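You operate a simulated robot arm through the tools that you are given. There is no shell and no other tool. Be economical: measure what you need, move in short steps, check, and stop when the job is done.

You are at the controls of a simulated robot arm. One attempt, no reset.

JOB
Stand the oil pot on the drip mat and top it up to its red line.
Fine: pour from the mustard oil bottle; bottle back, press its cap shut; spill nothing.

Only the result counts: the job must be done as asked and must still hold three seconds after the hand-in. Knocking over, shifting, dropping, spilling or breaking anything else fails it. A push-on lid holds only when it is set on centred and level and pressed home; a screw cap is set on level and turned clockwise until tight.

ROBOT AND FRAMES
A 6-joint arm with a two-finger parallel gripper, fixed in place. Base frame: the origin is at the foot of the arm, x ahead of it, y to its left, z up; the work surface is at about z = 0.8. Lengths are in m, angles in rad, forces in N, time in s.
With the tool pointing down near the work surface it reaches from about 0.42 to 0.86 m from the base axis. Its first joint turns from -2.007 to 2.007 rad. Payload 4.2 kg.
Tool frame: the origin (TCP) lies between the finger pads and is the grasp point; the fingertips stand 0.023 m ahead of it; z points along the fingers, y is the line along which they close. Largest opening 0.094 m; finger width 0.038, thickness 0.01; the body of the gripper, 0.054 by 0.096 m, starts 0.039 m behind the TCP.
Orientation is told as [roll, pitch, yaw] about the base's x, y, z axes, in that order, counted from this pose: with the fingers straight down and closing along the base's y, the tool's x points along the base's -x, its y along +y and its z along -z.

CONTROLS
- The arm moves only by the tool step_arm. Its argument "targets" is one flat list of numbers, 7 for each row, row after row: the closure, from 0 (fully open) to 1 (shut), then the shift along the tool's x, y, z in m, then the turn, a rotation vector about the tool's x, y, z in rad. In form: [hand, tx, ty, tz, wx, wy, wz, hand, tx, ty, tz, wx, wy, wz, ...]. A call has 1 to 10 rows; each row is the pose to reach, as a shift and turn from the pose commanded when the call began, along the tool's axes at that moment. Each row takes 0.2 s and may step no farther than 0.05 m and 0.15 rad from the row before; otherwise, or with a gripper value out of range, the whole call is refused. Where a pose cannot be reached the arm comes as near as it can. A force on the tool above 40 N (or 10 N above the force at the start of the call, whichever is more), or a blocked arm, ends the call early, and 0.2 s more pass. Each finger travels about 0.108 m/s and halts on what it meets, pressing with about 32 N; the grip force reading is that of the motor and also rises with nothing between the fingers. The clock runs only during rows and for 0.2 s after the last one: add rows that repeat a pose to give the fingers time. It gives the time, the measured TCP pose, the force on the tool (base axes), the opening and the grip force at its end, in the units of the frame above (readings bear some noise).
- Cameras (640 x 400 px; columns grow to the right, rows downward): "scene" is fixed at [0.0496, -0.4987, 1.4217]; the picture's right is [0.27, -0.96, 0.00], its down [-0.51, -0.14, -0.85] and it looks along [0.81, 0.23, -0.53] (base axes); focal length 288 px, centre (320, 200). "wrist" rides on the gripper at [0.086, 0.016, -0.075] in the tool frame; the picture's right is [-0.18, 0.98, 0.00], its down [-0.58, -0.11, -0.81] and it looks along [-0.79, -0.15, 0.59] (tool axes); focal length 243 px, centre (320, 200). There is no depth. A picture from a camera that has moved, and an enlarged one, comes with that camera's place and axes in the base frame and with its lens.
- capture(camera): a new picture of that camera. It takes no simulated time.
- slide_trunk(by): slides the trunk up (or, below 0, down) by that many m; the arm rides with it, the base frame stays. It gives what a move gives, with no picture.
- zoom(camera, box): a new picture of the part [left, top, right, bottom] of that camera's present view, enlarged. It takes no simulated time.
- close_job(): hands the job in; it is judged then, once.

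Work in short steps. Places have to be worked out from the pictures, the camera data and where the tool is seen: move nearer, look again, correct. Check each grasp and each placing, and mend what went wrong. You have 120 turns and 68 pictures in all, those below and enlarged ones among them. Open the gripper and draw the arm clear of the work before you hand the job in, unless the task says otherwise; then end with one line.

The tools are called after "Call:" by a JSON object that holds its "name" and its "arguments". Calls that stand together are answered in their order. step_arm: Moves the arm, as the interface text tells. Its arguments: {"type":"object","properties":{"targets":{"type":"array","items":{"type":"number"}}},"required":["targets"]} The other tools are called the same way: slide_trunk (by) slides the trunk up or down; capture (camera) takes a picture; zoom (camera, box) takes an enlarged picture of a part of a camera's view; close_job () hands the job in.

At the start:

```text
clock: 0.0
tcp_pos: [0.5136, -0.3154, 1.2789]
tool_rot: [0.0, 0.0, -0.001]
wrist_force: [0.1, 0.0, -0.4]
width: 0.0939
grip_force: 0.1
trunk travel left (down, up): [-0.8, 0.19]
```

scene: 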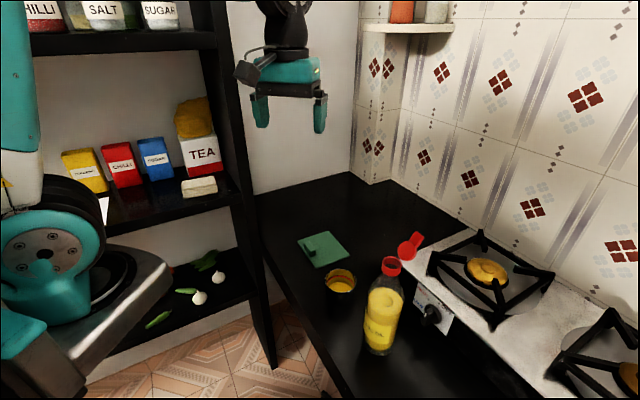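
wrist: 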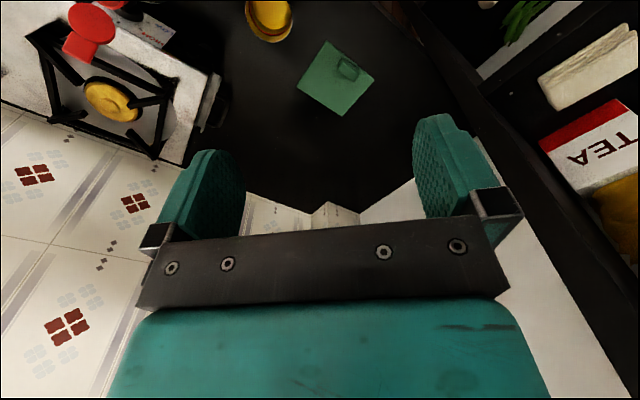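

The scene shows a green mat, a small yellow oil pot, a mustard oil bottle and a red flip cap. I'll zoom in to measure them.

Call:
{"name": "zoom", "arguments": {"camera": "scene", "box": [280, 210, 460, 370]}}

Call:
{"name": "zoom", "arguments": {"camera": "scene", "box": [350, 225, 440, 285]}}

```text
2.50 times, centred on (370, 290) of scene
camera zoom: at [0.0496, -0.4987, 1.4217], right [0.27, -0.96, 0.0], down [-0.51, -0.14, -0.85], along [0.81, 0.23, -0.53], focal length 721 px, centre (195, -25)
```

zoom: 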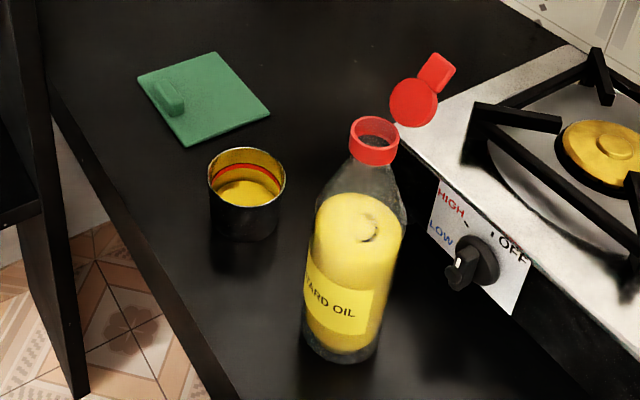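

```text
6.67 times, centred on (395, 255) of scene
camera zoom: at [0.0496, -0.4987, 1.4217], right [0.27, -0.96, 0.0], down [-0.51, -0.14, -0.85], along [0.81, 0.23, -0.53], focal length 1922 px, centre (-180, -167)
```

zoom: 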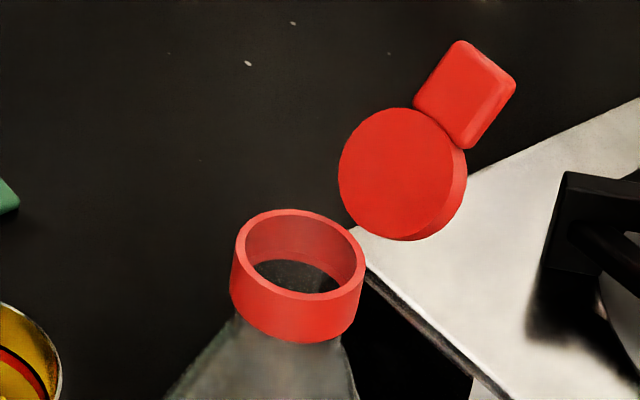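

I estimate the pot at about (0.54, -0.41) with its rim near z 0.87, the bottle at (0.44, -0.52) about 0.26 m tall, and the mat centre at (0.72, -0.32). I'll move above the pot for a closer look.

Call:
{"name": "step_arm", "arguments": {"targets": [0, -0.004, -0.016, 0.035, 0, 0, 0, 0, -0.009, -0.032, 0.07, 0, 0, 0, 0, -0.013, -0.048, 0.105, 0, 0, 0, 0, -0.018, -0.064, 0.14, 0, 0, 0, 0, -0.022, -0.08, 0.175, 0, 0, 0, 0, -0.027, -0.097, 0.2, 0, 0, 0]}}

Call:
{"name": "capture", "arguments": {"camera": "wrist"}}

Call:
{"name": "capture", "arguments": {"camera": "scene"}}

```text
clock: 1.4
tcp_pos: [0.5427, -0.415, 1.0779]
tool_rot: [0.0, 0.001, 0.0]
wrist_force: [-0.6, 0.1, 0.4]
width: 0.094
grip_force: 0.1
trunk travel left (down, up): [-0.8, 0.19]
```

```text
63 pictures are left
camera wrist: at [0.4546, -0.3998, 1.1515], right [0.18, 0.98, 0.0], down [0.58, -0.11, 0.81], along [0.79, -0.15, -0.59], focal length 243 px, centre (320, 200)
```

wrist: 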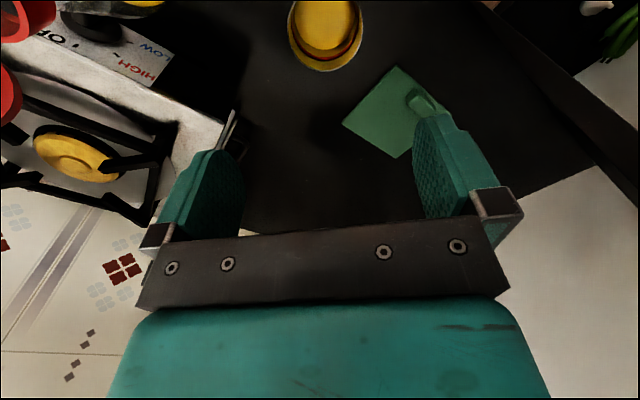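

```text
62 pictures are left
```

scene: 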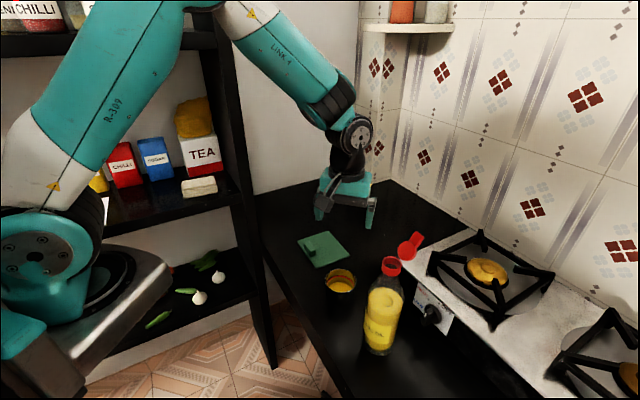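

The pot is cut off at the top of the wrist view. I'll back off a little to see all of it, and the lid as well.

Call:
{"name": "step_arm", "arguments": {"targets": [0, 0.035, 0, 0, 0, 0, 0, 0, 0.07, 0, 0, 0, 0, 0]}}

Call:
{"name": "capture", "arguments": {"camera": "wrist"}}

Call:
{"name": "zoom", "arguments": {"camera": "wrist", "box": [240, 0, 480, 150]}}

```text
clock: 2.0
tcp_pos: [0.4704, -0.4133, 1.0802]
tool_rot: [-0.001, 0.0, 0.001]
wrist_force: [0.1, -0.6, -0.9]
width: 0.0943
grip_force: 0.0
trunk travel left (down, up): [-0.8, 0.19]
```

```text
61 pictures are left
camera wrist: at [0.3833, -0.3994, 1.1541], right [0.18, 0.98, 0.0], down [0.58, -0.11, 0.81], along [0.79, -0.15, -0.59], focal length 243 px, centre (320, 200)
```

wrist: 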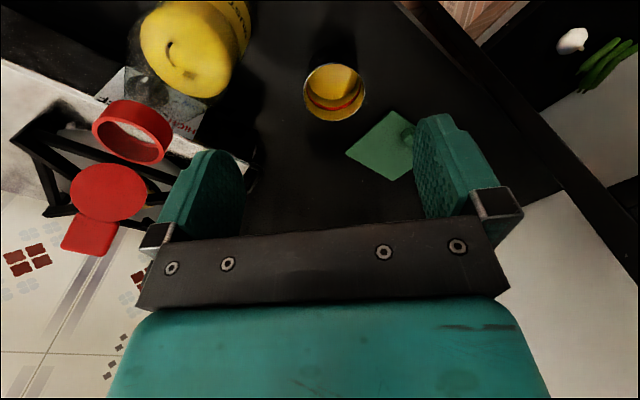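

```text
2.67 times, centred on (360, 75) of wrist
camera zoom: at [0.3833, -0.3994, 1.1541], right [0.18, 0.98, 0.0], down [0.58, -0.11, 0.81], along [0.79, -0.15, -0.59], focal length 647 px, centre (213, 533)
```

zoom: 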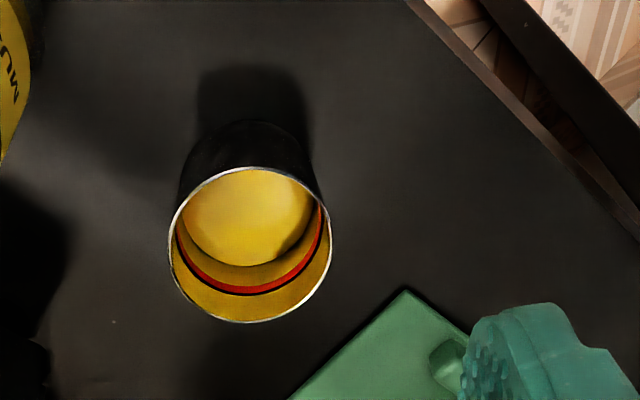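

Triangulating from both cameras puts the pot rim centre at about (0.538, -0.412, 0.88) with a diameter of about 0.074. The bottle axis is at (0.453, -0.521) and its ring top at z 1.043, with the hinged lid open on the far side. I'll go over the pot and partway down.

Call:
{"name": "step_arm", "arguments": {"targets": [0, -0.035, 0, 0, 0, 0, 0, 0, -0.068, 0.001, 0, 0, 0, 0, 0, -0.068, 0.001, 0.045, 0, 0, 0, 0, -0.068, 0.001, 0.09, 0, 0, 0, 0, -0.068, 0.001, 0.13, 0, 0, 0]}}

Call:
{"name": "zoom", "arguments": {"camera": "scene", "box": [280, 200, 440, 300]}}

Call:
{"name": "capture", "arguments": {"camera": "wrist"}}

```text
clock: 3.2
tcp_pos: [0.5371, -0.4127, 0.9516]
tool_rot: [0.0, -0.002, 0.001]
wrist_force: [0.3, -0.8, -1.0]
width: 0.0943
grip_force: 0.1
trunk travel left (down, up): [-0.8, 0.19]
```

```text
4.00 times, centred on (360, 250) of scene
camera zoom: at [0.0496, -0.4987, 1.4217], right [0.27, -0.96, 0.0], down [-0.51, -0.14, -0.85], along [0.81, 0.23, -0.53], focal length 1153 px, centre (160, 0)
```

zoom: 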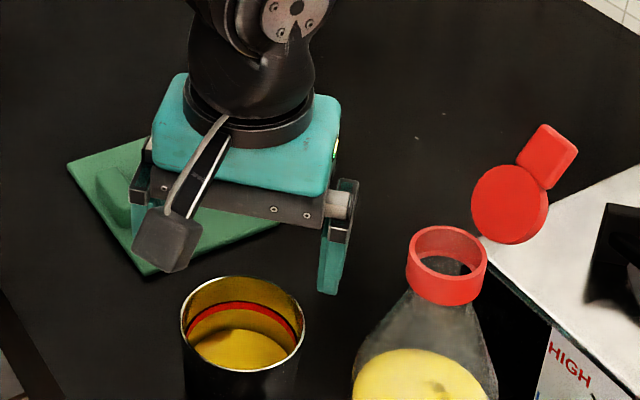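

```text
58 pictures are left
camera wrist: at [0.4496, -0.3975, 1.0267], right [0.18, 0.98, 0.0], down [0.58, -0.11, 0.81], along [0.79, -0.15, -0.59], focal length 243 px, centre (320, 200)
```

wrist: 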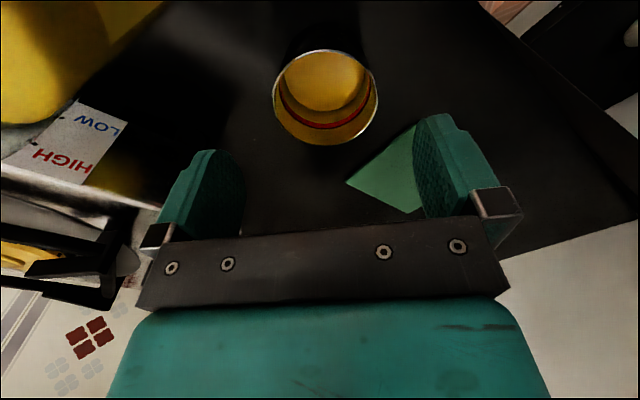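

The pot is centred between the fingers at about (0.536, -0.410). I'll descend to TCP z of about 0.855 and close.

Call:
{"name": "step_arm", "arguments": {"targets": [0, 0.001, 0.002, 0.045, 0, 0, 0, 0, 0.001, 0.002, 0.08, 0, 0, 0, 0, 0.001, 0.002, 0.097, 0, 0, 0, 0.3, 0.001, 0.002, 0.097, 0, 0, 0, 0.6, 0.001, 0.002, 0.097, 0, 0, 0, 0.6, 0.001, 0.002, 0.097, 0, 0, 0]}}

Call:
{"name": "zoom", "arguments": {"camera": "scene", "box": [280, 200, 440, 300]}}

```text
clock: 4.6
tcp_pos: [0.5377, -0.4087, 0.8547]
tool_rot: [0.0, 0.0, 0.001]
wrist_force: [-1.0, 0.4, -0.2]
width: 0.079
grip_force: 32.0
trunk travel left (down, up): [-0.8, 0.19]
```

```text
4.00 times, centred on (360, 250) of scene
camera zoom: at [0.0496, -0.4987, 1.4217], right [0.27, -0.96, 0.0], down [-0.51, -0.14, -0.85], along [0.81, 0.23, -0.53], focal length 1153 px, centre (160, 0)
```

zoom: 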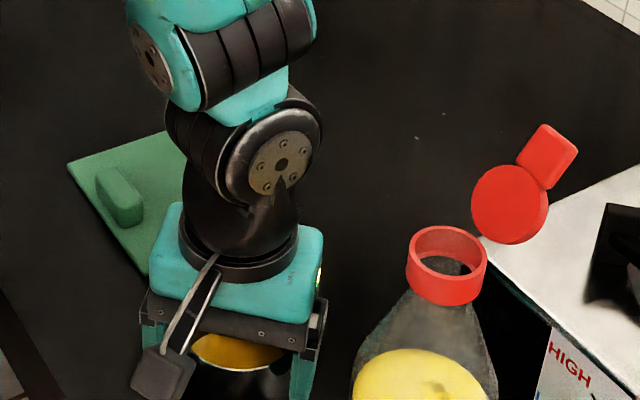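

The grip holds at 0.079 wide. The mat centre works out at about (0.7255, -0.315), with a raised block near its left edge. I'll lift, turn 45° so the fingers avoid the block, and carry the pot towards (0.734, -0.3235).

Call:
{"name": "step_arm", "arguments": {"targets": [0.6, 0, 0, -0.015, 0, 0, 0, 0.6, 0, 0, -0.035, 0, 0, 0, 0.6, 0, 0, -0.05, 0, 0, 0, 0.6, -0.015, 0.007, -0.05, 0, 0, 0.1, 0.6, -0.04, 0.017, -0.05, 0, 0, 0.2, 0.6, -0.065, 0.028, -0.05, 0, 0, 0.3, 0.6, -0.09, 0.039, -0.05, 0, 0, 0.4, 0.6, -0.115, 0.05, -0.05, 0, 0, 0.5, 0.6, -0.135, 0.058, -0.05, 0, 0, 0.6, 0.6, -0.145, 0.063, -0.05, 0, 0, 0.66]}}

Call:
{"name": "zoom", "arguments": {"camera": "scene", "box": [260, 160, 420, 260]}}

```text
clock: 6.8
tcp_pos: [0.6824, -0.3459, 0.9022]
tool_rot: [-0.001, 0.001, -0.661]
wrist_force: [-0.2, 0.1, -0.4]
width: 0.038
grip_force: 0.0
trunk travel left (down, up): [-0.8, 0.19]
```

```text
4.00 times, centred on (340, 210) of scene
camera zoom: at [0.0496, -0.4987, 1.4217], right [0.27, -0.96, 0.0], down [-0.51, -0.14, -0.85], along [0.81, 0.23, -0.53], focal length 1153 px, centre (240, 160)
```

zoom: 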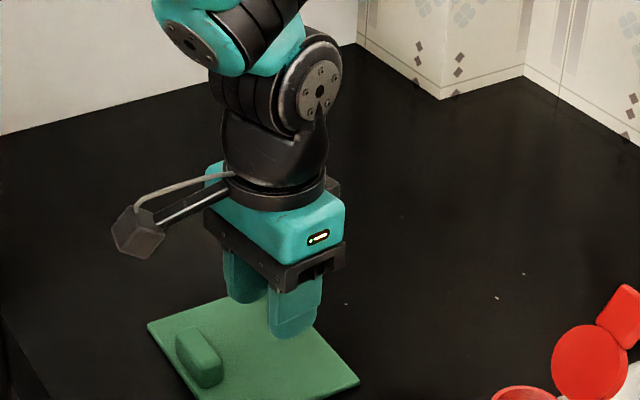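

The pot slipped out: the fingers are at 0.038 and empty. I'll check where the pot is now.

Call:
{"name": "zoom", "arguments": {"camera": "scene", "box": [280, 210, 460, 370]}}

```text
2.50 times, centred on (370, 290) of scene
camera zoom: at [0.0496, -0.4987, 1.4217], right [0.27, -0.96, 0.0], down [-0.51, -0.14, -0.85], along [0.81, 0.23, -0.53], focal length 721 px, centre (195, -25)
```

zoom: 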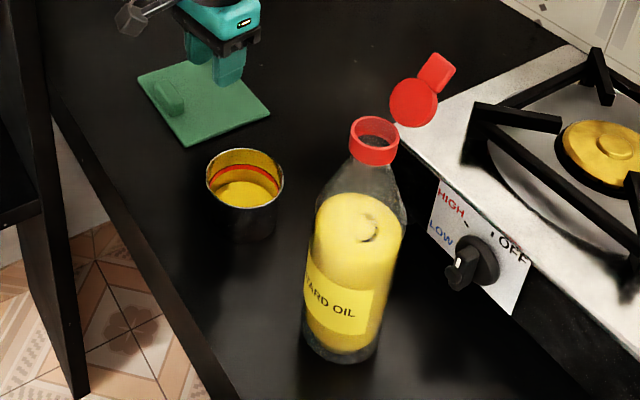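

The pot is still upright where it stood and nothing was spilled, so it slipped right at the lift. I'll go back over it with the present yaw and the fingers fully open.

Call:
{"name": "step_arm", "arguments": {"targets": [0, 0, 0, -0.045, 0, 0, 0, 0, 0.019, -0.035, -0.06, 0, 0, 0, 0, 0.038, -0.07, -0.06, 0, 0, 0, 0, 0.057, -0.105, -0.06, 0, 0, 0, 0, 0.076, -0.139, -0.06, 0, 0, 0, 0, 0.076, -0.139, -0.06, 0, 0, 0]}}

Call:
{"name": "zoom", "arguments": {"camera": "wrist", "box": [200, 0, 440, 150]}}

```text
clock: 8.2
tcp_pos: [0.5356, -0.4085, 0.9619]
tool_rot: [-0.001, -0.001, -0.66]
wrist_force: [0.6, 0.8, -0.2]
width: 0.0943
grip_force: 0.1
trunk travel left (down, up): [-0.8, 0.19]
```

```text
2.67 times, centred on (320, 75) of wrist
camera zoom: at [0.477, -0.3442, 1.0368], right [0.75, 0.66, 0.0], down [0.39, -0.44, 0.81], along [0.54, -0.6, -0.59], focal length 647 px, centre (320, 533)
```

zoom: 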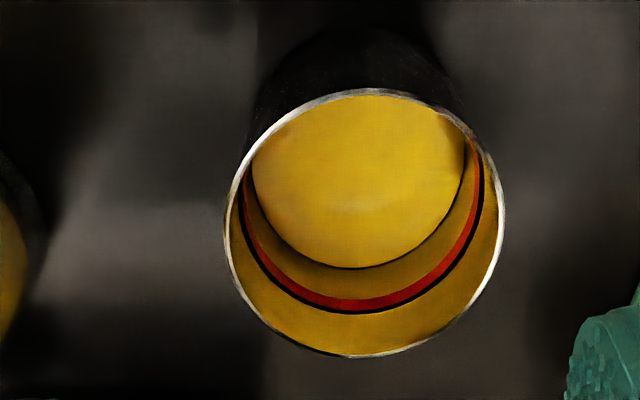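

Re-triangulated, the pot rim centre is at (0.551, -0.4075, 0.858), so the earlier grasp was too high and off centre. I'll correct sideways, go deeper (TCP z 0.830) and close, then test with a tiny lift.

Call:
{"name": "step_arm", "arguments": {"targets": [0, -0.0116, 0.0103, 0, 0, 0, 0, 0, -0.0116, 0.0103, 0.045, 0, 0, 0, 0, -0.0116, 0.0103, 0.09, 0, 0, 0, 0, -0.0116, 0.0103, 0.131, 0, 0, 0, 0.3, -0.0116, 0.0103, 0.131, 0, 0, 0, 0.6, -0.0116, 0.0103, 0.131, 0, 0, 0, 0.8, -0.0116, 0.0103, 0.131, 0, 0, 0, 0.8, -0.0116, 0.0103, 0.131, 0, 0, 0]}}

Call:
{"name": "zoom", "arguments": {"camera": "scene", "box": [280, 200, 440, 300]}}

```text
clock: 10.0
tcp_pos: [0.5568, -0.4062, 0.8323]
tool_rot: [0.0, 0.0, -0.659]
wrist_force: [0.0, 0.3, 0.1]
width: 0.079
grip_force: 31.7
trunk travel left (down, up): [-0.8, 0.19]
```

```text
4.00 times, centred on (360, 250) of scene
camera zoom: at [0.0496, -0.4987, 1.4217], right [0.27, -0.96, 0.0], down [-0.51, -0.14, -0.85], along [0.81, 0.23, -0.53], focal length 1153 px, centre (160, 0)
```

zoom: 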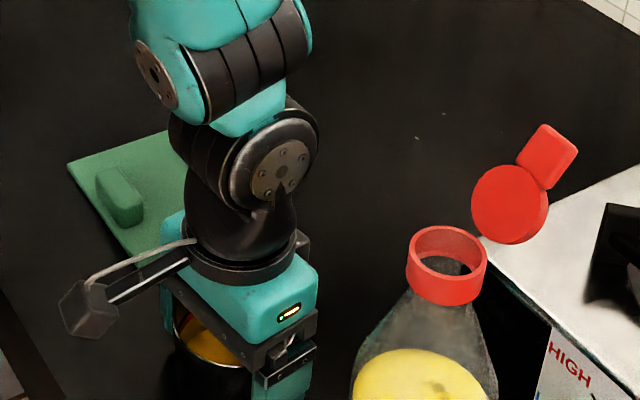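

The fingers hold the pot at 0.079, well below the rim. I'll do a slow test lift of 2 cm.

Call:
{"name": "step_arm", "arguments": {"targets": [0.8, 0, 0, -0.005, 0, 0, 0, 0.8, 0, 0, -0.012, 0, 0, 0, 0.8, 0, 0, -0.02, 0, 0, 0, 0.8, 0, 0, -0.02, 0, 0, 0]}}

Call:
{"name": "zoom", "arguments": {"camera": "scene", "box": [280, 210, 460, 370]}}

```text
clock: 11.0
tcp_pos: [0.5544, -0.4068, 0.853]
tool_rot: [0.001, 0.002, -0.659]
wrist_force: [-0.2, 0.8, -1.7]
width: 0.079
grip_force: 31.7
trunk travel left (down, up): [-0.8, 0.19]
```

```text
2.50 times, centred on (370, 290) of scene
camera zoom: at [0.0496, -0.4987, 1.4217], right [0.27, -0.96, 0.0], down [-0.51, -0.14, -0.85], along [0.81, 0.23, -0.53], focal length 721 px, centre (195, -25)
```

zoom: 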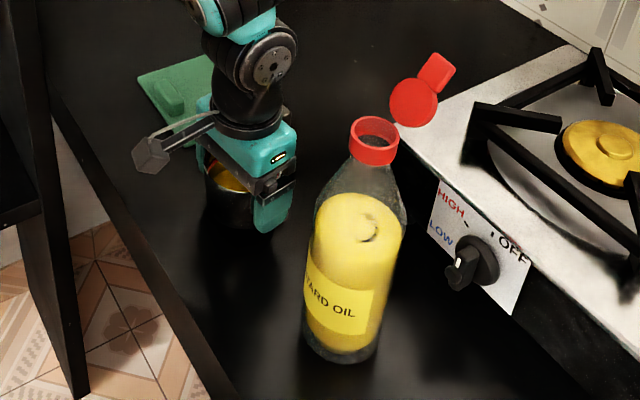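

The pot is held firmly this time (about 1.8 N of load). Checked from two views, the mat centre is (0.723, -0.3175), so I'll lift 3 cm more and carry the pot to (0.731, -0.324), clear of the block.

Call:
{"name": "step_arm", "arguments": {"targets": [0.8, 0, 0, -0.015, 0, 0, 0, 0.8, -0.005, 0.01, -0.03, 0, 0, 0, 0.8, -0.017, 0.034, -0.03, 0, 0, 0, 0.8, -0.031, 0.061, -0.03, 0, 0, 0, 0.8, -0.045, 0.089, -0.03, 0, 0, 0, 0.8, -0.059, 0.117, -0.03, 0, 0, 0, 0.8, -0.073, 0.145, -0.03, 0, 0, 0, 0.8, -0.084, 0.166, -0.03, 0, 0, 0, 0.8, -0.0888, 0.1756, -0.03, 0, 0, 0, 0.8, -0.0888, 0.1756, -0.03, 0, 0, 0]}}

Call:
{"name": "zoom", "arguments": {"camera": "scene", "box": [260, 180, 420, 280]}}

Call:
{"name": "capture", "arguments": {"camera": "wrist"}}

```text
clock: 13.2
tcp_pos: [0.733, -0.3244, 0.8794]
tool_rot: [0.002, 0.0, -0.661]
wrist_force: [0.5, 0.0, -1.0]
width: 0.0791
grip_force: 32.1
trunk travel left (down, up): [-0.8, 0.19]
```

```text
4.00 times, centred on (340, 230) of scene
camera zoom: at [0.0496, -0.4987, 1.4217], right [0.27, -0.96, 0.0], down [-0.51, -0.14, -0.85], along [0.81, 0.23, -0.53], focal length 1153 px, centre (240, 80)
```

zoom: 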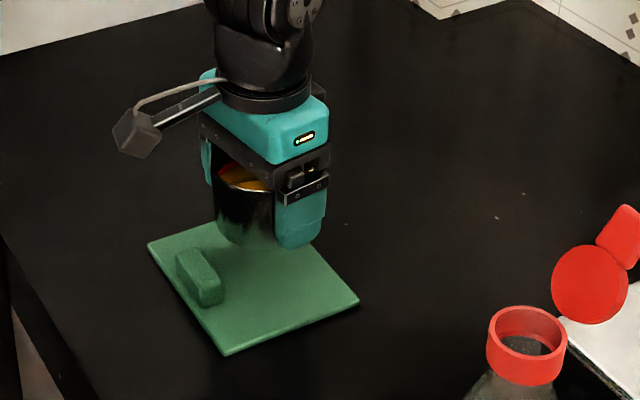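

```text
50 pictures are left
camera wrist: at [0.6735, -0.2609, 0.9546], right [0.75, 0.66, 0.0], down [0.39, -0.44, 0.81], along [0.54, -0.6, -0.59], focal length 243 px, centre (320, 200)
```

wrist: 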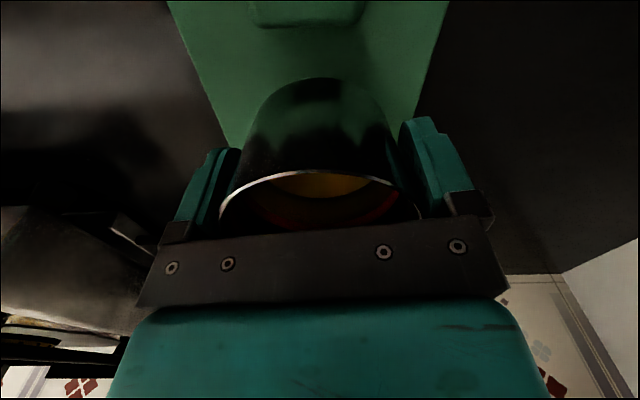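

The pot hangs over the mat with about 14 mm to spare beside the block. I'll lower it slowly until it touches.

Call:
{"name": "step_arm", "arguments": {"targets": [0.8, 0, 0, 0.02, 0, 0, 0, 0.8, 0, 0, 0.034, 0, 0, 0, 0.8, 0, 0, 0.037, 0, 0, 0, 0.8, 0, 0, 0.039, 0, 0, 0]}}

Call:
{"name": "zoom", "arguments": {"camera": "scene", "box": [290, 210, 370, 260]}}

```text
clock: 14.2
tcp_pos: [0.7302, -0.3247, 0.8442]
tool_rot: [0.0, 0.0, -0.662]
wrist_force: [0.1, -0.3, -1.4]
width: 0.0791
grip_force: 32.2
trunk travel left (down, up): [-0.8, 0.19]
```

```text
8.00 times, centred on (330, 235) of scene
camera zoom: at [0.0496, -0.4987, 1.4217], right [0.27, -0.96, 0.0], down [-0.51, -0.14, -0.85], along [0.81, 0.23, -0.53], focal length 2306 px, centre (240, -80)
```

zoom: 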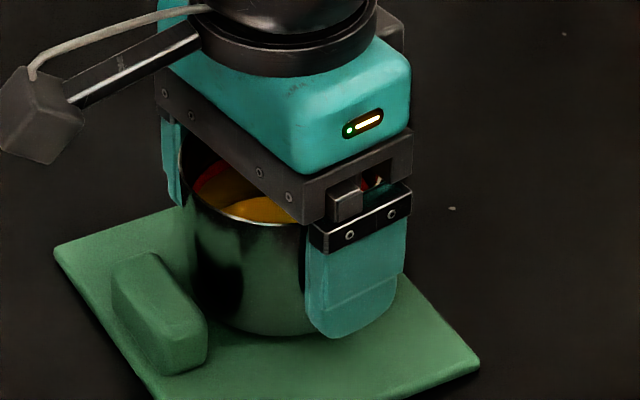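

It isn't touching yet (the load still reads -1.4 N). I'll lower in 1.5 mm steps and watch the force.

Call:
{"name": "step_arm", "arguments": {"targets": [0.8, 0, 0, 0.0015, 0, 0, 0, 0.8, 0, 0, 0.003, 0, 0, 0, 0.8, 0, 0, 0.004, 0, 0, 0]}}

```text
clock: 15.0
tcp_pos: [0.7294, -0.3236, 0.8402]
tool_rot: [0.0, 0.001, -0.659]
wrist_force: [-0.5, 0.2, -1.8]
width: 0.0792
grip_force: 32.1
trunk travel left (down, up): [-0.8, 0.19]
```

Call:
{"name": "step_arm", "arguments": {"targets": [0.8, 0, 0, 0.001, 0, 0, 0, 0.8, 0, 0, 0.002, 0, 0, 0]}}

```text
clock: 15.6
tcp_pos: [0.7295, -0.3231, 0.8386]
tool_rot: [-0.001, 0.0, -0.66]
wrist_force: [0.8, 0.3, 4.3]
width: 0.0789
grip_force: 31.9
trunk travel left (down, up): [-0.8, 0.19]
```

It has touched down (+4 N). I'll open the fingers and rise straight up.

Call:
{"name": "step_arm", "arguments": {"targets": [0.3, 0, 0, 0, 0, 0, 0, 0, 0, 0, 0, 0, 0, 0, 0, 0, 0, 0, 0, 0, 0, 0, 0, 0, -0.02, 0, 0, 0, 0, 0, 0, -0.06, 0, 0, 0, 0, 0, 0, -0.11, 0, 0, 0, 0, 0, 0, -0.16, 0, 0, 0, 0, 0, 0, -0.2, 0, 0, 0]}}

Call:
{"name": "zoom", "arguments": {"camera": "scene", "box": [290, 220, 386, 280]}}

Call:
{"name": "capture", "arguments": {"camera": "wrist"}}

```text
clock: 17.4
tcp_pos: [0.7292, -0.3228, 1.0365]
tool_rot: [-0.001, 0.003, -0.66]
wrist_force: [0.1, 0.3, -0.5]
width: 0.0938
grip_force: 0.1
trunk travel left (down, up): [-0.8, 0.19]
```

```text
6.67 times, centred on (338, 250) of scene
camera zoom: at [0.0496, -0.4987, 1.4217], right [0.27, -0.96, 0.0], down [-0.51, -0.14, -0.85], along [0.81, 0.23, -0.53], focal length 1922 px, centre (200, -133)
```

zoom: 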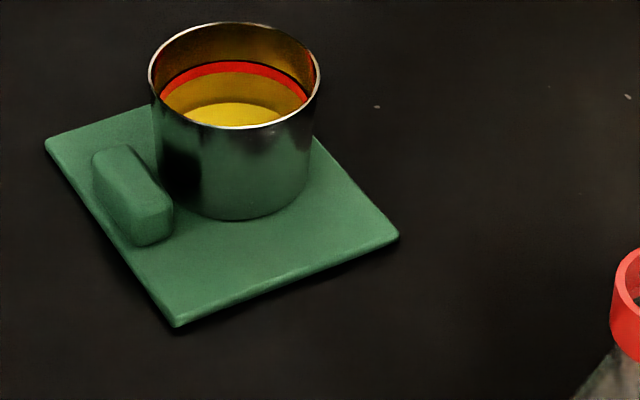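

```text
47 pictures are left
camera wrist: at [0.6713, -0.2583, 1.1102], right [0.75, 0.66, 0.0], down [0.39, -0.44, 0.81], along [0.53, -0.6, -0.59], focal length 243 px, centre (320, 200)
```

wrist: 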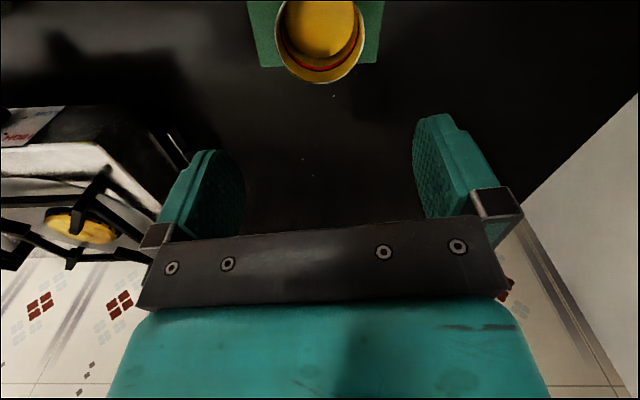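

The pot stands on the mat with its rim centre near (0.728, -0.322, 0.864), and the red line and oil are visible. Next is the bottle, which I'll take from the side with a horizontal tool. I'll back off to a free spot first, turning the yaw towards the bottle.

Call:
{"name": "step_arm", "arguments": {"targets": [0, 0.0, 0.0, -0.04, 0, 0, 0.02, 0, 0.02, -0.025, -0.075, 0, 0, 0.05, 0, 0.045, -0.055, -0.1, 0, 0, 0.08, 0, 0.07, -0.087, -0.125, 0, 0, 0.11, 0, 0.096, -0.119, -0.145, 0, 0, 0.14, 0, 0.122, -0.151, -0.165, 0, 0, 0.165, 0, 0.148, -0.183, -0.165, 0, 0, 0.19, 0, 0.1743, -0.2155, -0.165, 0, 0, 0.195]}}

```text
clock: 19.2
tcp_pos: [0.4602, -0.389, 1.2023]
tool_rot: [0.0, 0.0, -0.853]
wrist_force: [1.1, -0.4, 0.2]
width: 0.094
grip_force: 0.0
trunk travel left (down, up): [-0.8, 0.19]
```

In place with yaw -0.853. I'll pitch the tool up to about 80°, near horizontal and pointing outward.

Call:
{"name": "step_arm", "arguments": {"targets": [0, 0, 0, 0, 0, -0.14, 0, 0, 0, 0, 0, 0, -0.28, 0, 0, 0, 0, 0, 0, -0.42, 0, 0, 0, 0, 0, 0, -0.56, 0, 0, 0, 0, 0, 0, -0.7, 0, 0, 0, 0, 0, 0, -0.84, 0, 0, 0, 0, 0, 0, -0.98, 0, 0, 0, 0, 0, 0, -1.12, 0, 0, 0, 0, 0, 0, -1.26, 0, 0, 0, 0, 0, 0, -1.4, 0]}}

Call:
{"name": "capture", "arguments": {"camera": "scene"}}

```text
clock: 21.4
tcp_pos: [0.5026, -0.4363, 1.2156]
tool_rot: [-0.002, -1.402, -0.854]
wrist_force: [0.5, 0.3, 0.1]
width: 0.094
grip_force: 0.1
out of reach, approached as far as the arm can: row 7, 8, 9, 10
trunk travel left (down, up): [-0.8, 0.19]
```

```text
46 pictures are left
```

scene: 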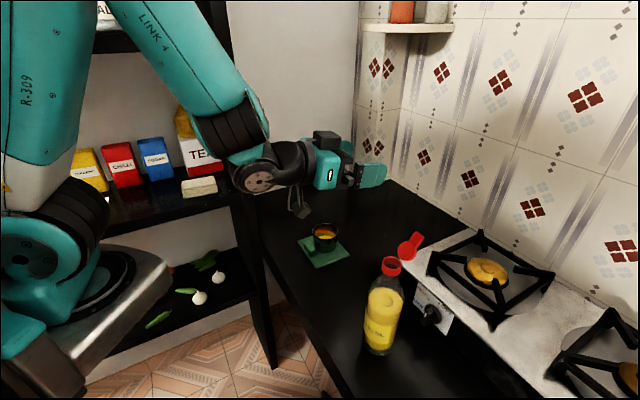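

With the tool horizontal at this height, the smallest reachable radius is about 0.665, so I'll come down around the bottle from above. First I'll swing over to its azimuth, staying high.

Call:
{"name": "step_arm", "arguments": {"targets": [0, -0.001, -0.031, 0.007, 0, 0, 0, 0, -0.002, -0.062, 0.014, 0, 0, 0, 0, -0.0036, -0.0931, 0.021, 0, 0, 0]}}

Call:
{"name": "capture", "arguments": {"camera": "wrist"}}

Call:
{"name": "capture", "arguments": {"camera": "scene"}}

```text
clock: 22.2
tcp_pos: [0.4489, -0.5163, 1.2134]
tool_rot: [-0.005, -1.4, -0.849]
wrist_force: [0.3, 0.2, -0.2]
width: 0.0942
grip_force: 0.1
trunk travel left (down, up): [-0.8, 0.19]
```

```text
45 pictures are left
camera wrist: at [0.4024, -0.4394, 1.1407], right [0.76, 0.62, 0.18], down [-0.54, 0.45, 0.71], along [0.36, -0.64, 0.68], focal length 243 px, centre (320, 200)
```

wrist: 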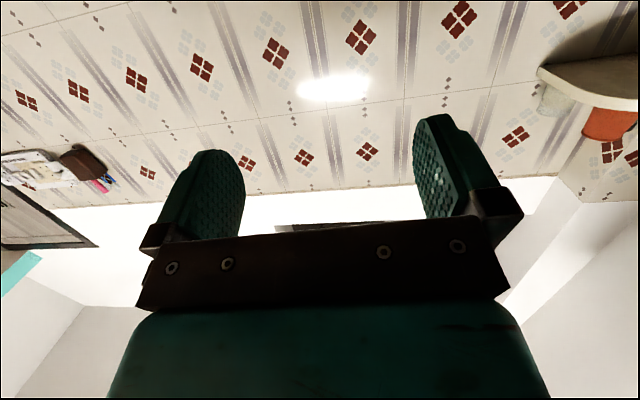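

```text
44 pictures are left
```

scene: 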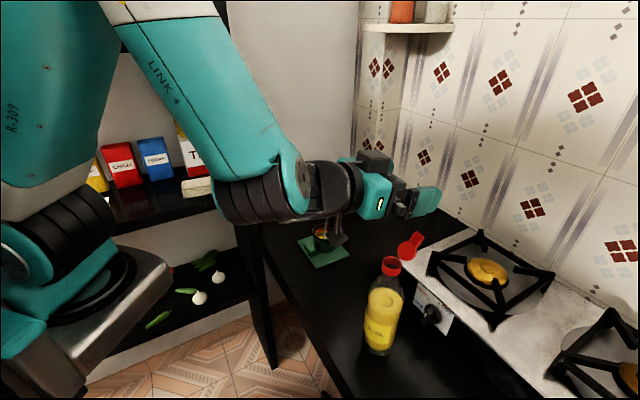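

The tool is over the bottle at z 1.21. I'll descend 9 cm and check that the fingers straddle the lid.

Call:
{"name": "step_arm", "arguments": {"targets": [0, 0.03, 0, 0.003, 0, 0, 0, 0, 0.06, 0, 0.007, 0, 0, 0, 0, 0.0887, 0, 0.011, 0, 0, 0]}}

Call:
{"name": "zoom", "arguments": {"camera": "scene", "box": [340, 180, 468, 260]}}

```text
clock: 23.0
tcp_pos: [0.4473, -0.5155, 1.1291]
tool_rot: [0.003, -1.396, -0.858]
wrist_force: [-0.5, 0.8, 0.5]
width: 0.0939
grip_force: 0.1
out of reach, approached as far as the arm can: row 3
trunk travel left (down, up): [-0.8, 0.19]
```

```text
5.00 times, centred on (404, 220) of scene
camera zoom: at [0.0496, -0.4987, 1.4217], right [0.27, -0.96, 0.0], down [-0.51, -0.14, -0.85], along [0.81, 0.23, -0.53], focal length 1441 px, centre (-100, 100)
```

zoom: 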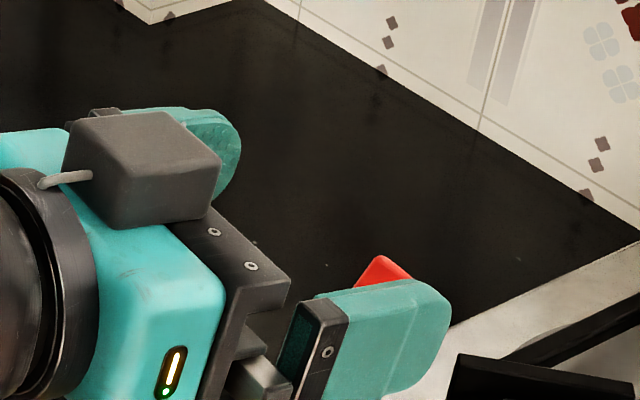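

Lower positions are out of reach with the trunk here, but sliding the trunk down carries the arm straight down with it. Lid and bottle are laterally centred between the fingers, so I'll slide down 8 cm.

Call:
{"name": "slide_trunk", "arguments": {"by": -0.08}}

Call:
{"name": "zoom", "arguments": {"camera": "scene", "box": [340, 200, 468, 280]}}

```text
clock: 24.2
tcp_pos: [0.4482, -0.5153, 1.0478]
tool_rot: [0.0, -1.397, -0.854]
wrist_force: [0.2, -0.5, 0.6]
width: 0.0938
grip_force: 0.0
trunk travel left (down, up): [-0.72, 0.27]
```

```text
5.00 times, centred on (404, 240) of scene
camera zoom: at [0.0496, -0.4987, 1.4217], right [0.27, -0.96, 0.0], down [-0.51, -0.14, -0.85], along [0.81, 0.23, -0.53], focal length 1441 px, centre (-100, 0)
```

zoom: 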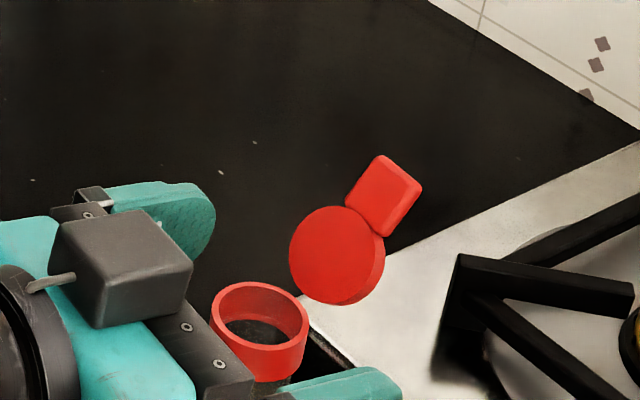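

The ring sits between the gripper body and the fingers. I'll raise the arm 3 cm relative to the trunk and back it off 4 mm for more body clearance before sliding on down.

Call:
{"name": "step_arm", "arguments": {"targets": [0, -0.0295, 0, -0.01, 0, 0, 0]}}

Call:
{"name": "slide_trunk", "arguments": {"by": -0.08}}

Call:
{"name": "zoom", "arguments": {"camera": "scene", "box": [320, 220, 448, 300]}}

```text
clock: 24.6
tcp_pos: [0.4446, -0.5114, 1.0769]
tool_rot: [0.002, -1.395, -0.859]
wrist_force: [1.0, -0.7, 0.3]
width: 0.094
grip_force: 0.0
trunk travel left (down, up): [-0.72, 0.27]
```

```text
clock: 25.7
tcp_pos: [0.4455, -0.5112, 0.9983]
tool_rot: [0.002, -1.397, -0.854]
wrist_force: [-0.5, -0.2, -0.2]
width: 0.094
grip_force: 0.0
trunk travel left (down, up): [-0.64, 0.35]
```

```text
5.00 times, centred on (384, 260) of scene
camera zoom: at [0.0496, -0.4987, 1.4217], right [0.27, -0.96, 0.0], down [-0.51, -0.14, -0.85], along [0.81, 0.23, -0.53], focal length 1441 px, centre (0, -100)
```

zoom: 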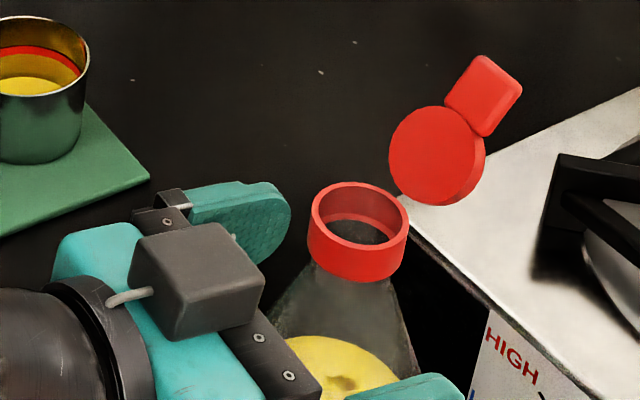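

The fingers straddle the shoulder with no contact. I'll continue down 8.5 cm in two slides.

Call:
{"name": "slide_trunk", "arguments": {"by": -0.045}}

Call:
{"name": "slide_trunk", "arguments": {"by": -0.04}}

Call:
{"name": "zoom", "arguments": {"camera": "scene", "box": [300, 230, 460, 330]}}

```text
clock: 26.6
tcp_pos: [0.4451, -0.5127, 0.9526]
tool_rot: [0.002, -1.398, -0.855]
wrist_force: [-0.4, 0.1, 0.1]
width: 0.0939
grip_force: 0.1
trunk travel left (down, up): [-0.595, 0.395]
```

```text
clock: 27.4
tcp_pos: [0.445, -0.5115, 0.913]
tool_rot: [0.002, -1.395, -0.855]
wrist_force: [0.4, 0.0, 0.5]
width: 0.0939
grip_force: 0.0
trunk travel left (down, up): [-0.555, 0.435]
```

```text
4.00 times, centred on (380, 280) of scene
camera zoom: at [0.0496, -0.4987, 1.4217], right [0.27, -0.96, 0.0], down [-0.51, -0.14, -0.85], along [0.81, 0.23, -0.53], focal length 1153 px, centre (80, -120)
```

zoom: 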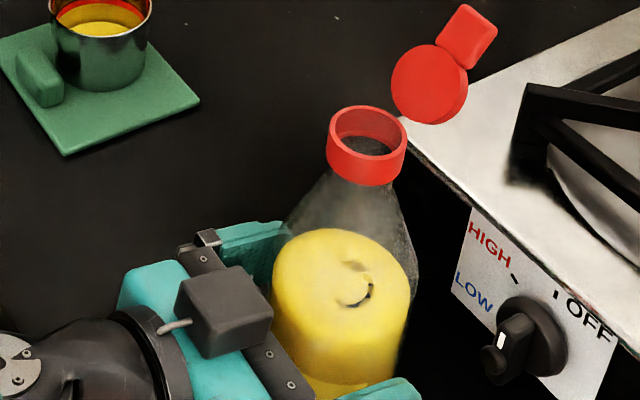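

At z 0.913 the bottle is between the fingers. I'll close on it.

Call:
{"name": "step_arm", "arguments": {"targets": [0.3, 0, 0, 0, 0, 0, 0, 0.6, 0, 0, 0, 0, 0, 0, 0.8, 0, 0, 0, 0, 0, 0, 0.8, 0, 0, 0, 0, 0, 0]}}

Call:
{"name": "zoom", "arguments": {"camera": "scene", "box": [300, 230, 460, 330]}}

```text
clock: 28.4
tcp_pos: [0.4436, -0.5116, 0.9133]
tool_rot: [0.0, -1.396, -0.857]
wrist_force: [2.0, 1.7, 0.5]
width: 0.0709
grip_force: 32.2
trunk travel left (down, up): [-0.555, 0.435]
```

```text
4.00 times, centred on (380, 280) of scene
camera zoom: at [0.0496, -0.4987, 1.4217], right [0.27, -0.96, 0.0], down [-0.51, -0.14, -0.85], along [0.81, 0.23, -0.53], focal length 1153 px, centre (80, -120)
```

zoom: 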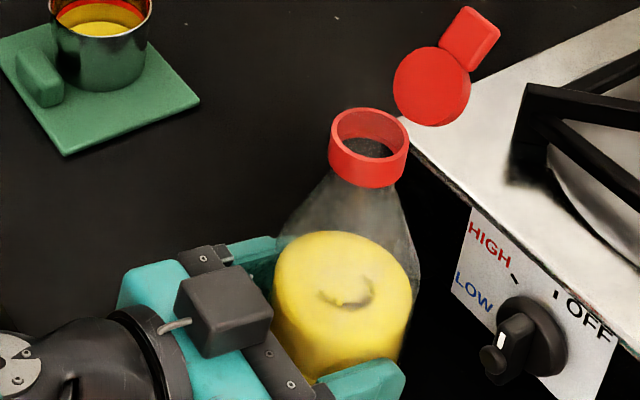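

Gripped at 0.0709. The grasp pose is TCP (0.4445, -0.5117, 0.913). I'll lift 6 cm and check the hold.

Call:
{"name": "step_arm", "arguments": {"targets": [0.8, -0.0098, 0, -0.0017, 0, 0, 0, 0.8, -0.0246, 0, -0.0043, 0, 0, 0, 0.8, -0.0443, 0, -0.0077, 0, 0, 0, 0.8, -0.0591, 0, -0.0102, 0, 0, 0, 0.8, -0.0591, 0, -0.0102, 0, 0, 0]}}

Call:
{"name": "capture", "arguments": {"camera": "scene"}}

```text
clock: 29.6
tcp_pos: [0.4453, -0.5125, 0.9716]
tool_rot: [0.001, -1.395, -0.856]
wrist_force: [1.1, 1.2, -4.7]
width: 0.0706
grip_force: 32.5
trunk travel left (down, up): [-0.555, 0.435]
```

```text
38 pictures are left
```

scene: 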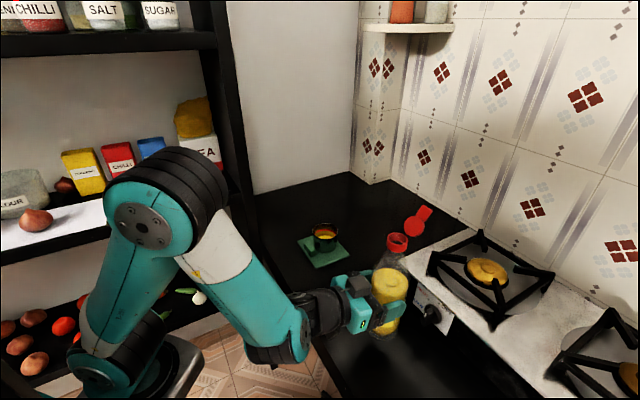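

The bottle is held (about 5 N) and upright. I'll carry it without turning to (0.618, -0.4045, 1.0), from where the lip will swing over the pot.

Call:
{"name": "step_arm", "arguments": {"targets": [0.8, -0.0273, 0.012, -0.003, 0, 0, 0, 0.8, -0.0283, 0.036, 0.001, 0, 0, 0, 0.8, -0.029, 0.064, 0.006, 0, 0, 0, 0.8, -0.03, 0.092, 0.011, 0, 0, 0, 0.8, -0.031, 0.12, 0.016, 0, 0, 0, 0.8, -0.032, 0.148, 0.021, 0, 0, 0, 0.8, -0.0325, 0.174, 0.025, 0, 0, 0, 0.8, -0.033, 0.193, 0.027, 0, 0, 0, 0.8, -0.0333, 0.201, 0.028, 0, 0, 0, 0.8, -0.0333, 0.201, 0.028, 0, 0, 0]}}

Call:
{"name": "capture", "arguments": {"camera": "scene"}}

```text
clock: 31.9
tcp_pos: [0.6188, -0.406, 0.9984]
tool_rot: [0.0, -1.396, -0.854]
wrist_force: [-0.7, -0.2, -6.1]
width: 0.071
grip_force: 31.7
trunk travel left (down, up): [-0.555, 0.435]
```

```text
37 pictures are left
```

scene: 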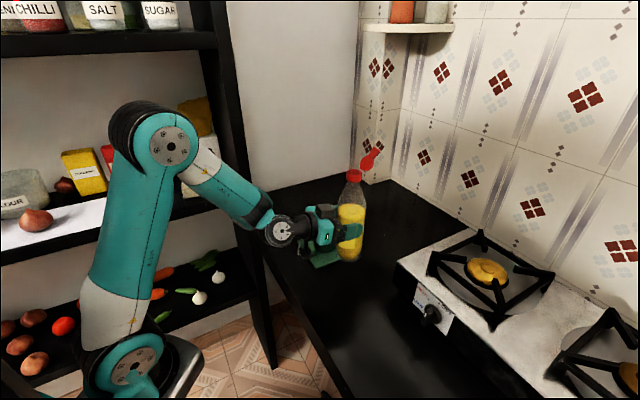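

It's in position. I'll tilt the bottle to the left by about 55°, still below the pouring angle.

Call:
{"name": "step_arm", "arguments": {"targets": [0.8, 0, 0, 0, 0.0239, 0, -0.1379, 0.8, 0, 0, 0, 0.0478, 0, -0.2758, 0.8, 0, 0, 0, 0.0716, 0, -0.4137, 0.8, 0, 0, 0, 0.0955, 0, -0.5516, 0.8, 0, 0, 0, 0.1194, 0, -0.6895, 0.8, 0, 0, 0, 0.1433, 0, -0.8274, 0.8, 0, 0, 0, 0.167, 0, -0.9456, 0.8, 0, 0, 0, 0.167, 0, -0.9456]}}

Call:
{"name": "capture", "arguments": {"camera": "scene"}}

Call:
{"name": "capture", "arguments": {"camera": "wrist"}}

```text
clock: 33.6
tcp_pos: [0.6188, -0.4052, 0.9993]
tool_rot: [-1.449, -0.598, 0.504]
wrist_force: [-0.1, -1.0, -5.5]
width: 0.0707
grip_force: 32.7
trunk travel left (down, up): [-0.555, 0.435]
```

```text
36 pictures are left
```

scene: 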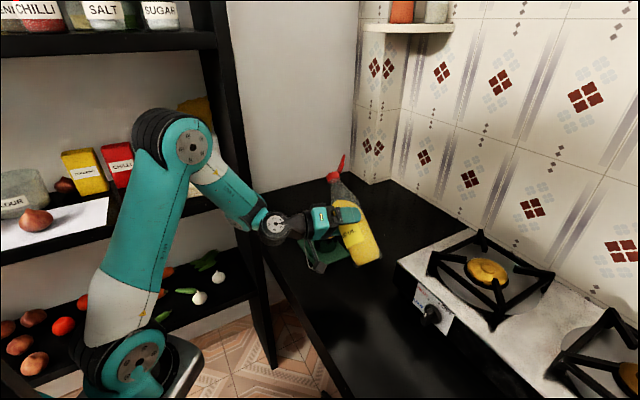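

```text
35 pictures are left
camera wrist: at [0.5219, -0.3735, 0.9452], right [0.56, 0.44, -0.7], down [-0.06, 0.87, 0.5], along [0.83, -0.23, 0.51], focal length 243 px, centre (320, 200)
```

wrist: 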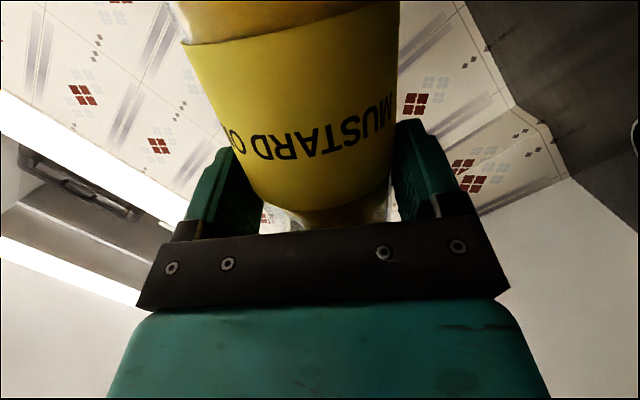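

The bottle is tilted 55° and firmly held. I'll lower by 9 cm so the lip is close above the pot, tilting to about 69°, and then look.

Call:
{"name": "step_arm", "arguments": {"targets": [0.8, 0.0141, 0.0205, 0.0025, 0, 0, 0, 0.8, 0.0283, 0.041, 0.005, 0, 0, 0, 0.8, 0.0424, 0.0614, 0.0075, 0.0139, 0, -0.0788, 0.8, 0.0509, 0.0737, 0.009, 0.0278, 0, -0.1576, 0.8, 0.0509, 0.0737, 0.009, 0.0418, 0, -0.2364, 0.8, 0.0509, 0.0737, 0.009, 0.0418, 0, -0.2364]}}

Call:
{"name": "zoom", "arguments": {"camera": "scene", "box": [260, 180, 420, 280]}}

```text
clock: 35.0
tcp_pos: [0.6197, -0.4048, 0.9126]
tool_rot: [-1.502, -0.363, 0.529]
wrist_force: [-0.7, 0.0, -5.8]
width: 0.0706
grip_force: 31.7
trunk travel left (down, up): [-0.555, 0.435]
```

```text
4.00 times, centred on (340, 230) of scene
camera zoom: at [0.0496, -0.4987, 1.4217], right [0.27, -0.96, 0.0], down [-0.51, -0.14, -0.85], along [0.81, 0.23, -0.53], focal length 1153 px, centre (240, 80)
```

zoom: 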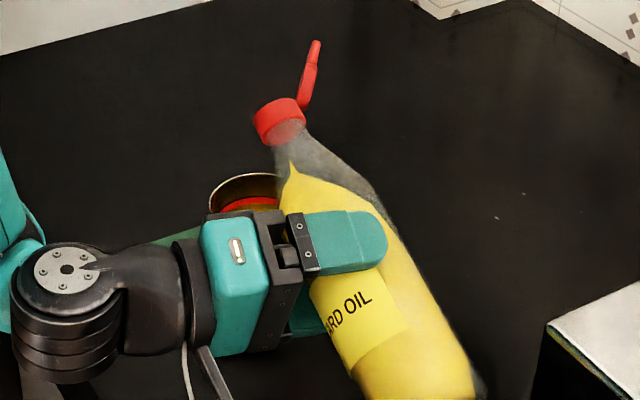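

The lip is just over the near half of the pot and the oil hasn't reached the mouth yet. I'll lower 1.5 cm and tilt to about 75°.

Call:
{"name": "step_arm", "arguments": {"targets": [0.8, 0.0027, 0.007, 0.0005, 0.0096, 0, -0.0542, 0.8, 0.0054, 0.014, 0.001, 0.0191, 0, -0.1084, 0.8, 0.0054, 0.014, 0.001, 0.0191, 0, -0.1084]}}

Call:
{"name": "zoom", "arguments": {"camera": "scene", "box": [280, 190, 376, 250]}}

```text
clock: 35.9
tcp_pos: [0.6299, -0.413, 0.9041]
tool_rot: [-1.518, -0.257, 0.534]
wrist_force: [-0.3, -0.1, -5.2]
width: 0.0705
grip_force: 31.9
out of reach, approached as far as the arm can: row 1, 2, 3
trunk travel left (down, up): [-0.555, 0.435]
```

```text
6.67 times, centred on (328, 220) of scene
camera zoom: at [0.0496, -0.4987, 1.4217], right [0.27, -0.96, 0.0], down [-0.51, -0.14, -0.85], along [0.81, 0.23, -0.53], focal length 1922 px, centre (267, 67)
```

zoom: 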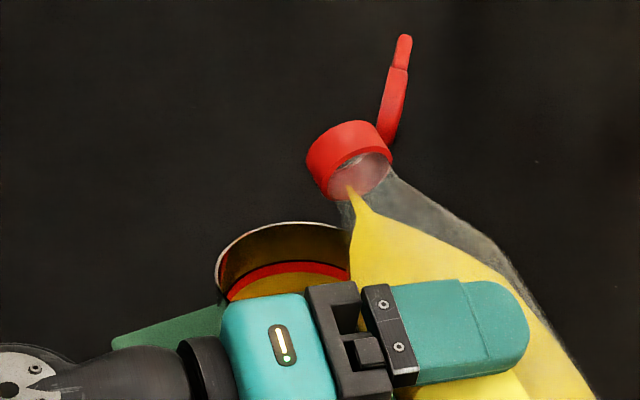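

The arm hit its near limit and slid about 13 mm outward, though the lip is still over the pot. I'll raise the arm 5 cm while pulling back in, then slide the trunk down 5 cm to get the same pose within reach.

Call:
{"name": "step_arm", "arguments": {"targets": [0.8, -0.0064, -0.0242, -0.0011, 0, 0, 0, 0.8, -0.0104, -0.0483, -0.015, 0, 0, 0]}}

Call:
{"name": "slide_trunk", "arguments": {"by": -0.05}}

Call:
{"name": "zoom", "arguments": {"camera": "scene", "box": [280, 190, 376, 250]}}

```text
clock: 36.5
tcp_pos: [0.623, -0.4036, 0.9531]
tool_rot: [-1.522, -0.257, 0.535]
wrist_force: [1.1, 0.4, -5.6]
width: 0.0708
grip_force: 32.1
trunk travel left (down, up): [-0.555, 0.435]
```

```text
clock: 37.4
tcp_pos: [0.6217, -0.4038, 0.9029]
tool_rot: [-1.523, -0.257, 0.535]
wrist_force: [1.2, -1.0, -4.9]
width: 0.0706
grip_force: 31.7
trunk travel left (down, up): [-0.505, 0.485]
```

```text
6.67 times, centred on (328, 220) of scene
camera zoom: at [0.0496, -0.4987, 1.4217], right [0.27, -0.96, 0.0], down [-0.51, -0.14, -0.85], along [0.81, 0.23, -0.53], focal length 1922 px, centre (267, 67)
```

zoom: 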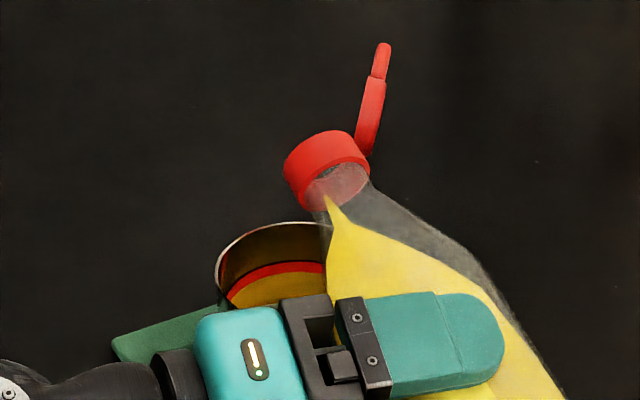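

The lip is at about (0.723, -0.329, 0.937), just short of the pot's centre. The oil is right at the neck, so I'll tilt 4° more and dwell.

Call:
{"name": "step_arm", "arguments": {"targets": [0.8, 0, 0, 0, 0.0061, 0, -0.0345, 0.8, 0, 0, 0, 0.0122, 0, -0.069, 0.8, 0, 0, 0, 0.0122, 0, -0.069]}}

Call:
{"name": "zoom", "arguments": {"camera": "scene", "box": [280, 190, 376, 250]}}

```text
clock: 38.2
tcp_pos: [0.6215, -0.4032, 0.9023]
tool_rot: [-1.539, -0.186, 0.539]
wrist_force: [-0.9, 0.6, -5.7]
width: 0.071
grip_force: 31.8
trunk travel left (down, up): [-0.505, 0.485]
```

```text
6.67 times, centred on (328, 220) of scene
camera zoom: at [0.0496, -0.4987, 1.4217], right [0.27, -0.96, 0.0], down [-0.51, -0.14, -0.85], along [0.81, 0.23, -0.53], focal length 1922 px, centre (267, 67)
```

zoom: 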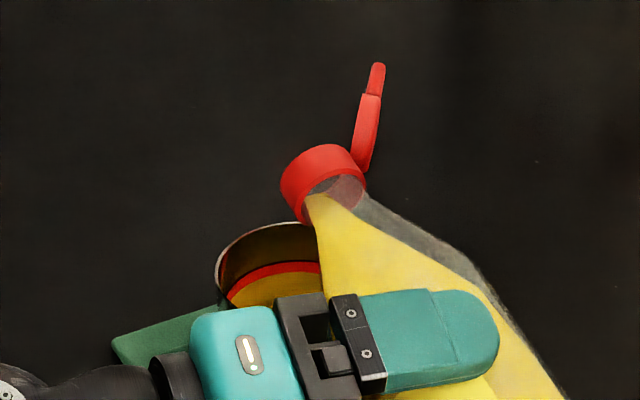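

No stream yet. Another 3°.

Call:
{"name": "step_arm", "arguments": {"targets": [0.8, 0, 0, 0, 0.0044, 0, -0.0246, 0.8, 0, 0, 0, 0.0087, 0, -0.0493, 0.8, 0, 0, 0, 0.0087, 0, -0.0493]}}

Call:
{"name": "zoom", "arguments": {"camera": "scene", "box": [280, 190, 376, 250]}}

```text
clock: 39.0
tcp_pos: [0.6215, -0.4045, 0.9024]
tool_rot: [-1.546, -0.138, 0.54]
wrist_force: [0.6, -0.2, -4.9]
width: 0.0709
grip_force: 32.4
trunk travel left (down, up): [-0.505, 0.485]
```

```text
6.67 times, centred on (328, 220) of scene
camera zoom: at [0.0496, -0.4987, 1.4217], right [0.27, -0.96, 0.0], down [-0.51, -0.14, -0.85], along [0.81, 0.23, -0.53], focal length 1922 px, centre (267, 67)
```

zoom: 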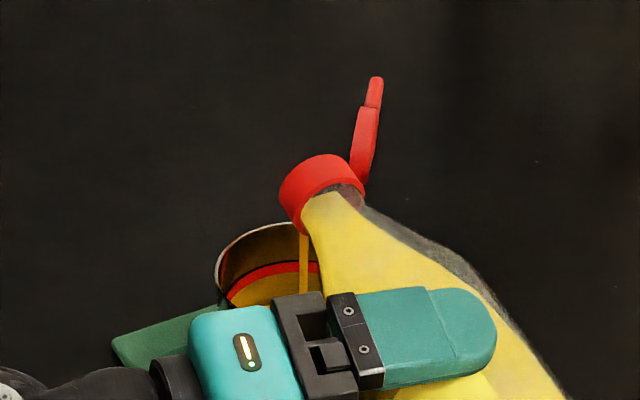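

A thin stream is falling into the pot. I'll hold for about 1 s and look again.

Call:
{"name": "step_arm", "arguments": {"targets": [0.8, 0, 0, 0, 0, 0, 0, 0.8, 0, 0, 0, 0, 0, 0, 0.8, 0, 0, 0, 0, 0, 0, 0.8, 0, 0, 0, 0, 0, 0]}}

Call:
{"name": "zoom", "arguments": {"camera": "scene", "box": [296, 205, 344, 235]}}

```text
clock: 40.0
tcp_pos: [0.6217, -0.4037, 0.9019]
tool_rot: [-1.545, -0.137, 0.539]
wrist_force: [-0.1, -0.1, -5.6]
width: 0.0708
grip_force: 32.4
trunk travel left (down, up): [-0.505, 0.485]
```

```text
13.33 times, centred on (320, 220) of scene
camera zoom: at [0.0496, -0.4987, 1.4217], right [0.27, -0.96, 0.0], down [-0.51, -0.14, -0.85], along [0.81, 0.23, -0.53], focal length 3844 px, centre (320, -67)
```

zoom: 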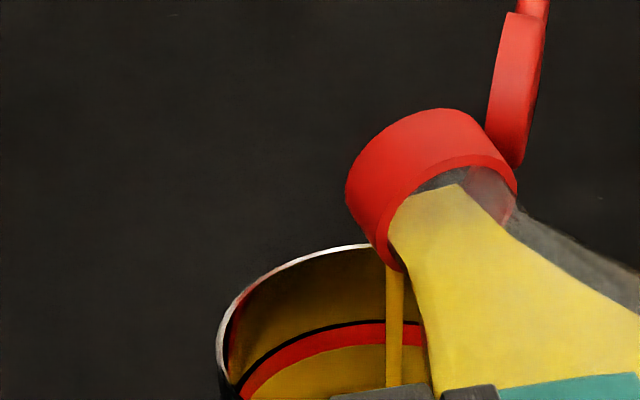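

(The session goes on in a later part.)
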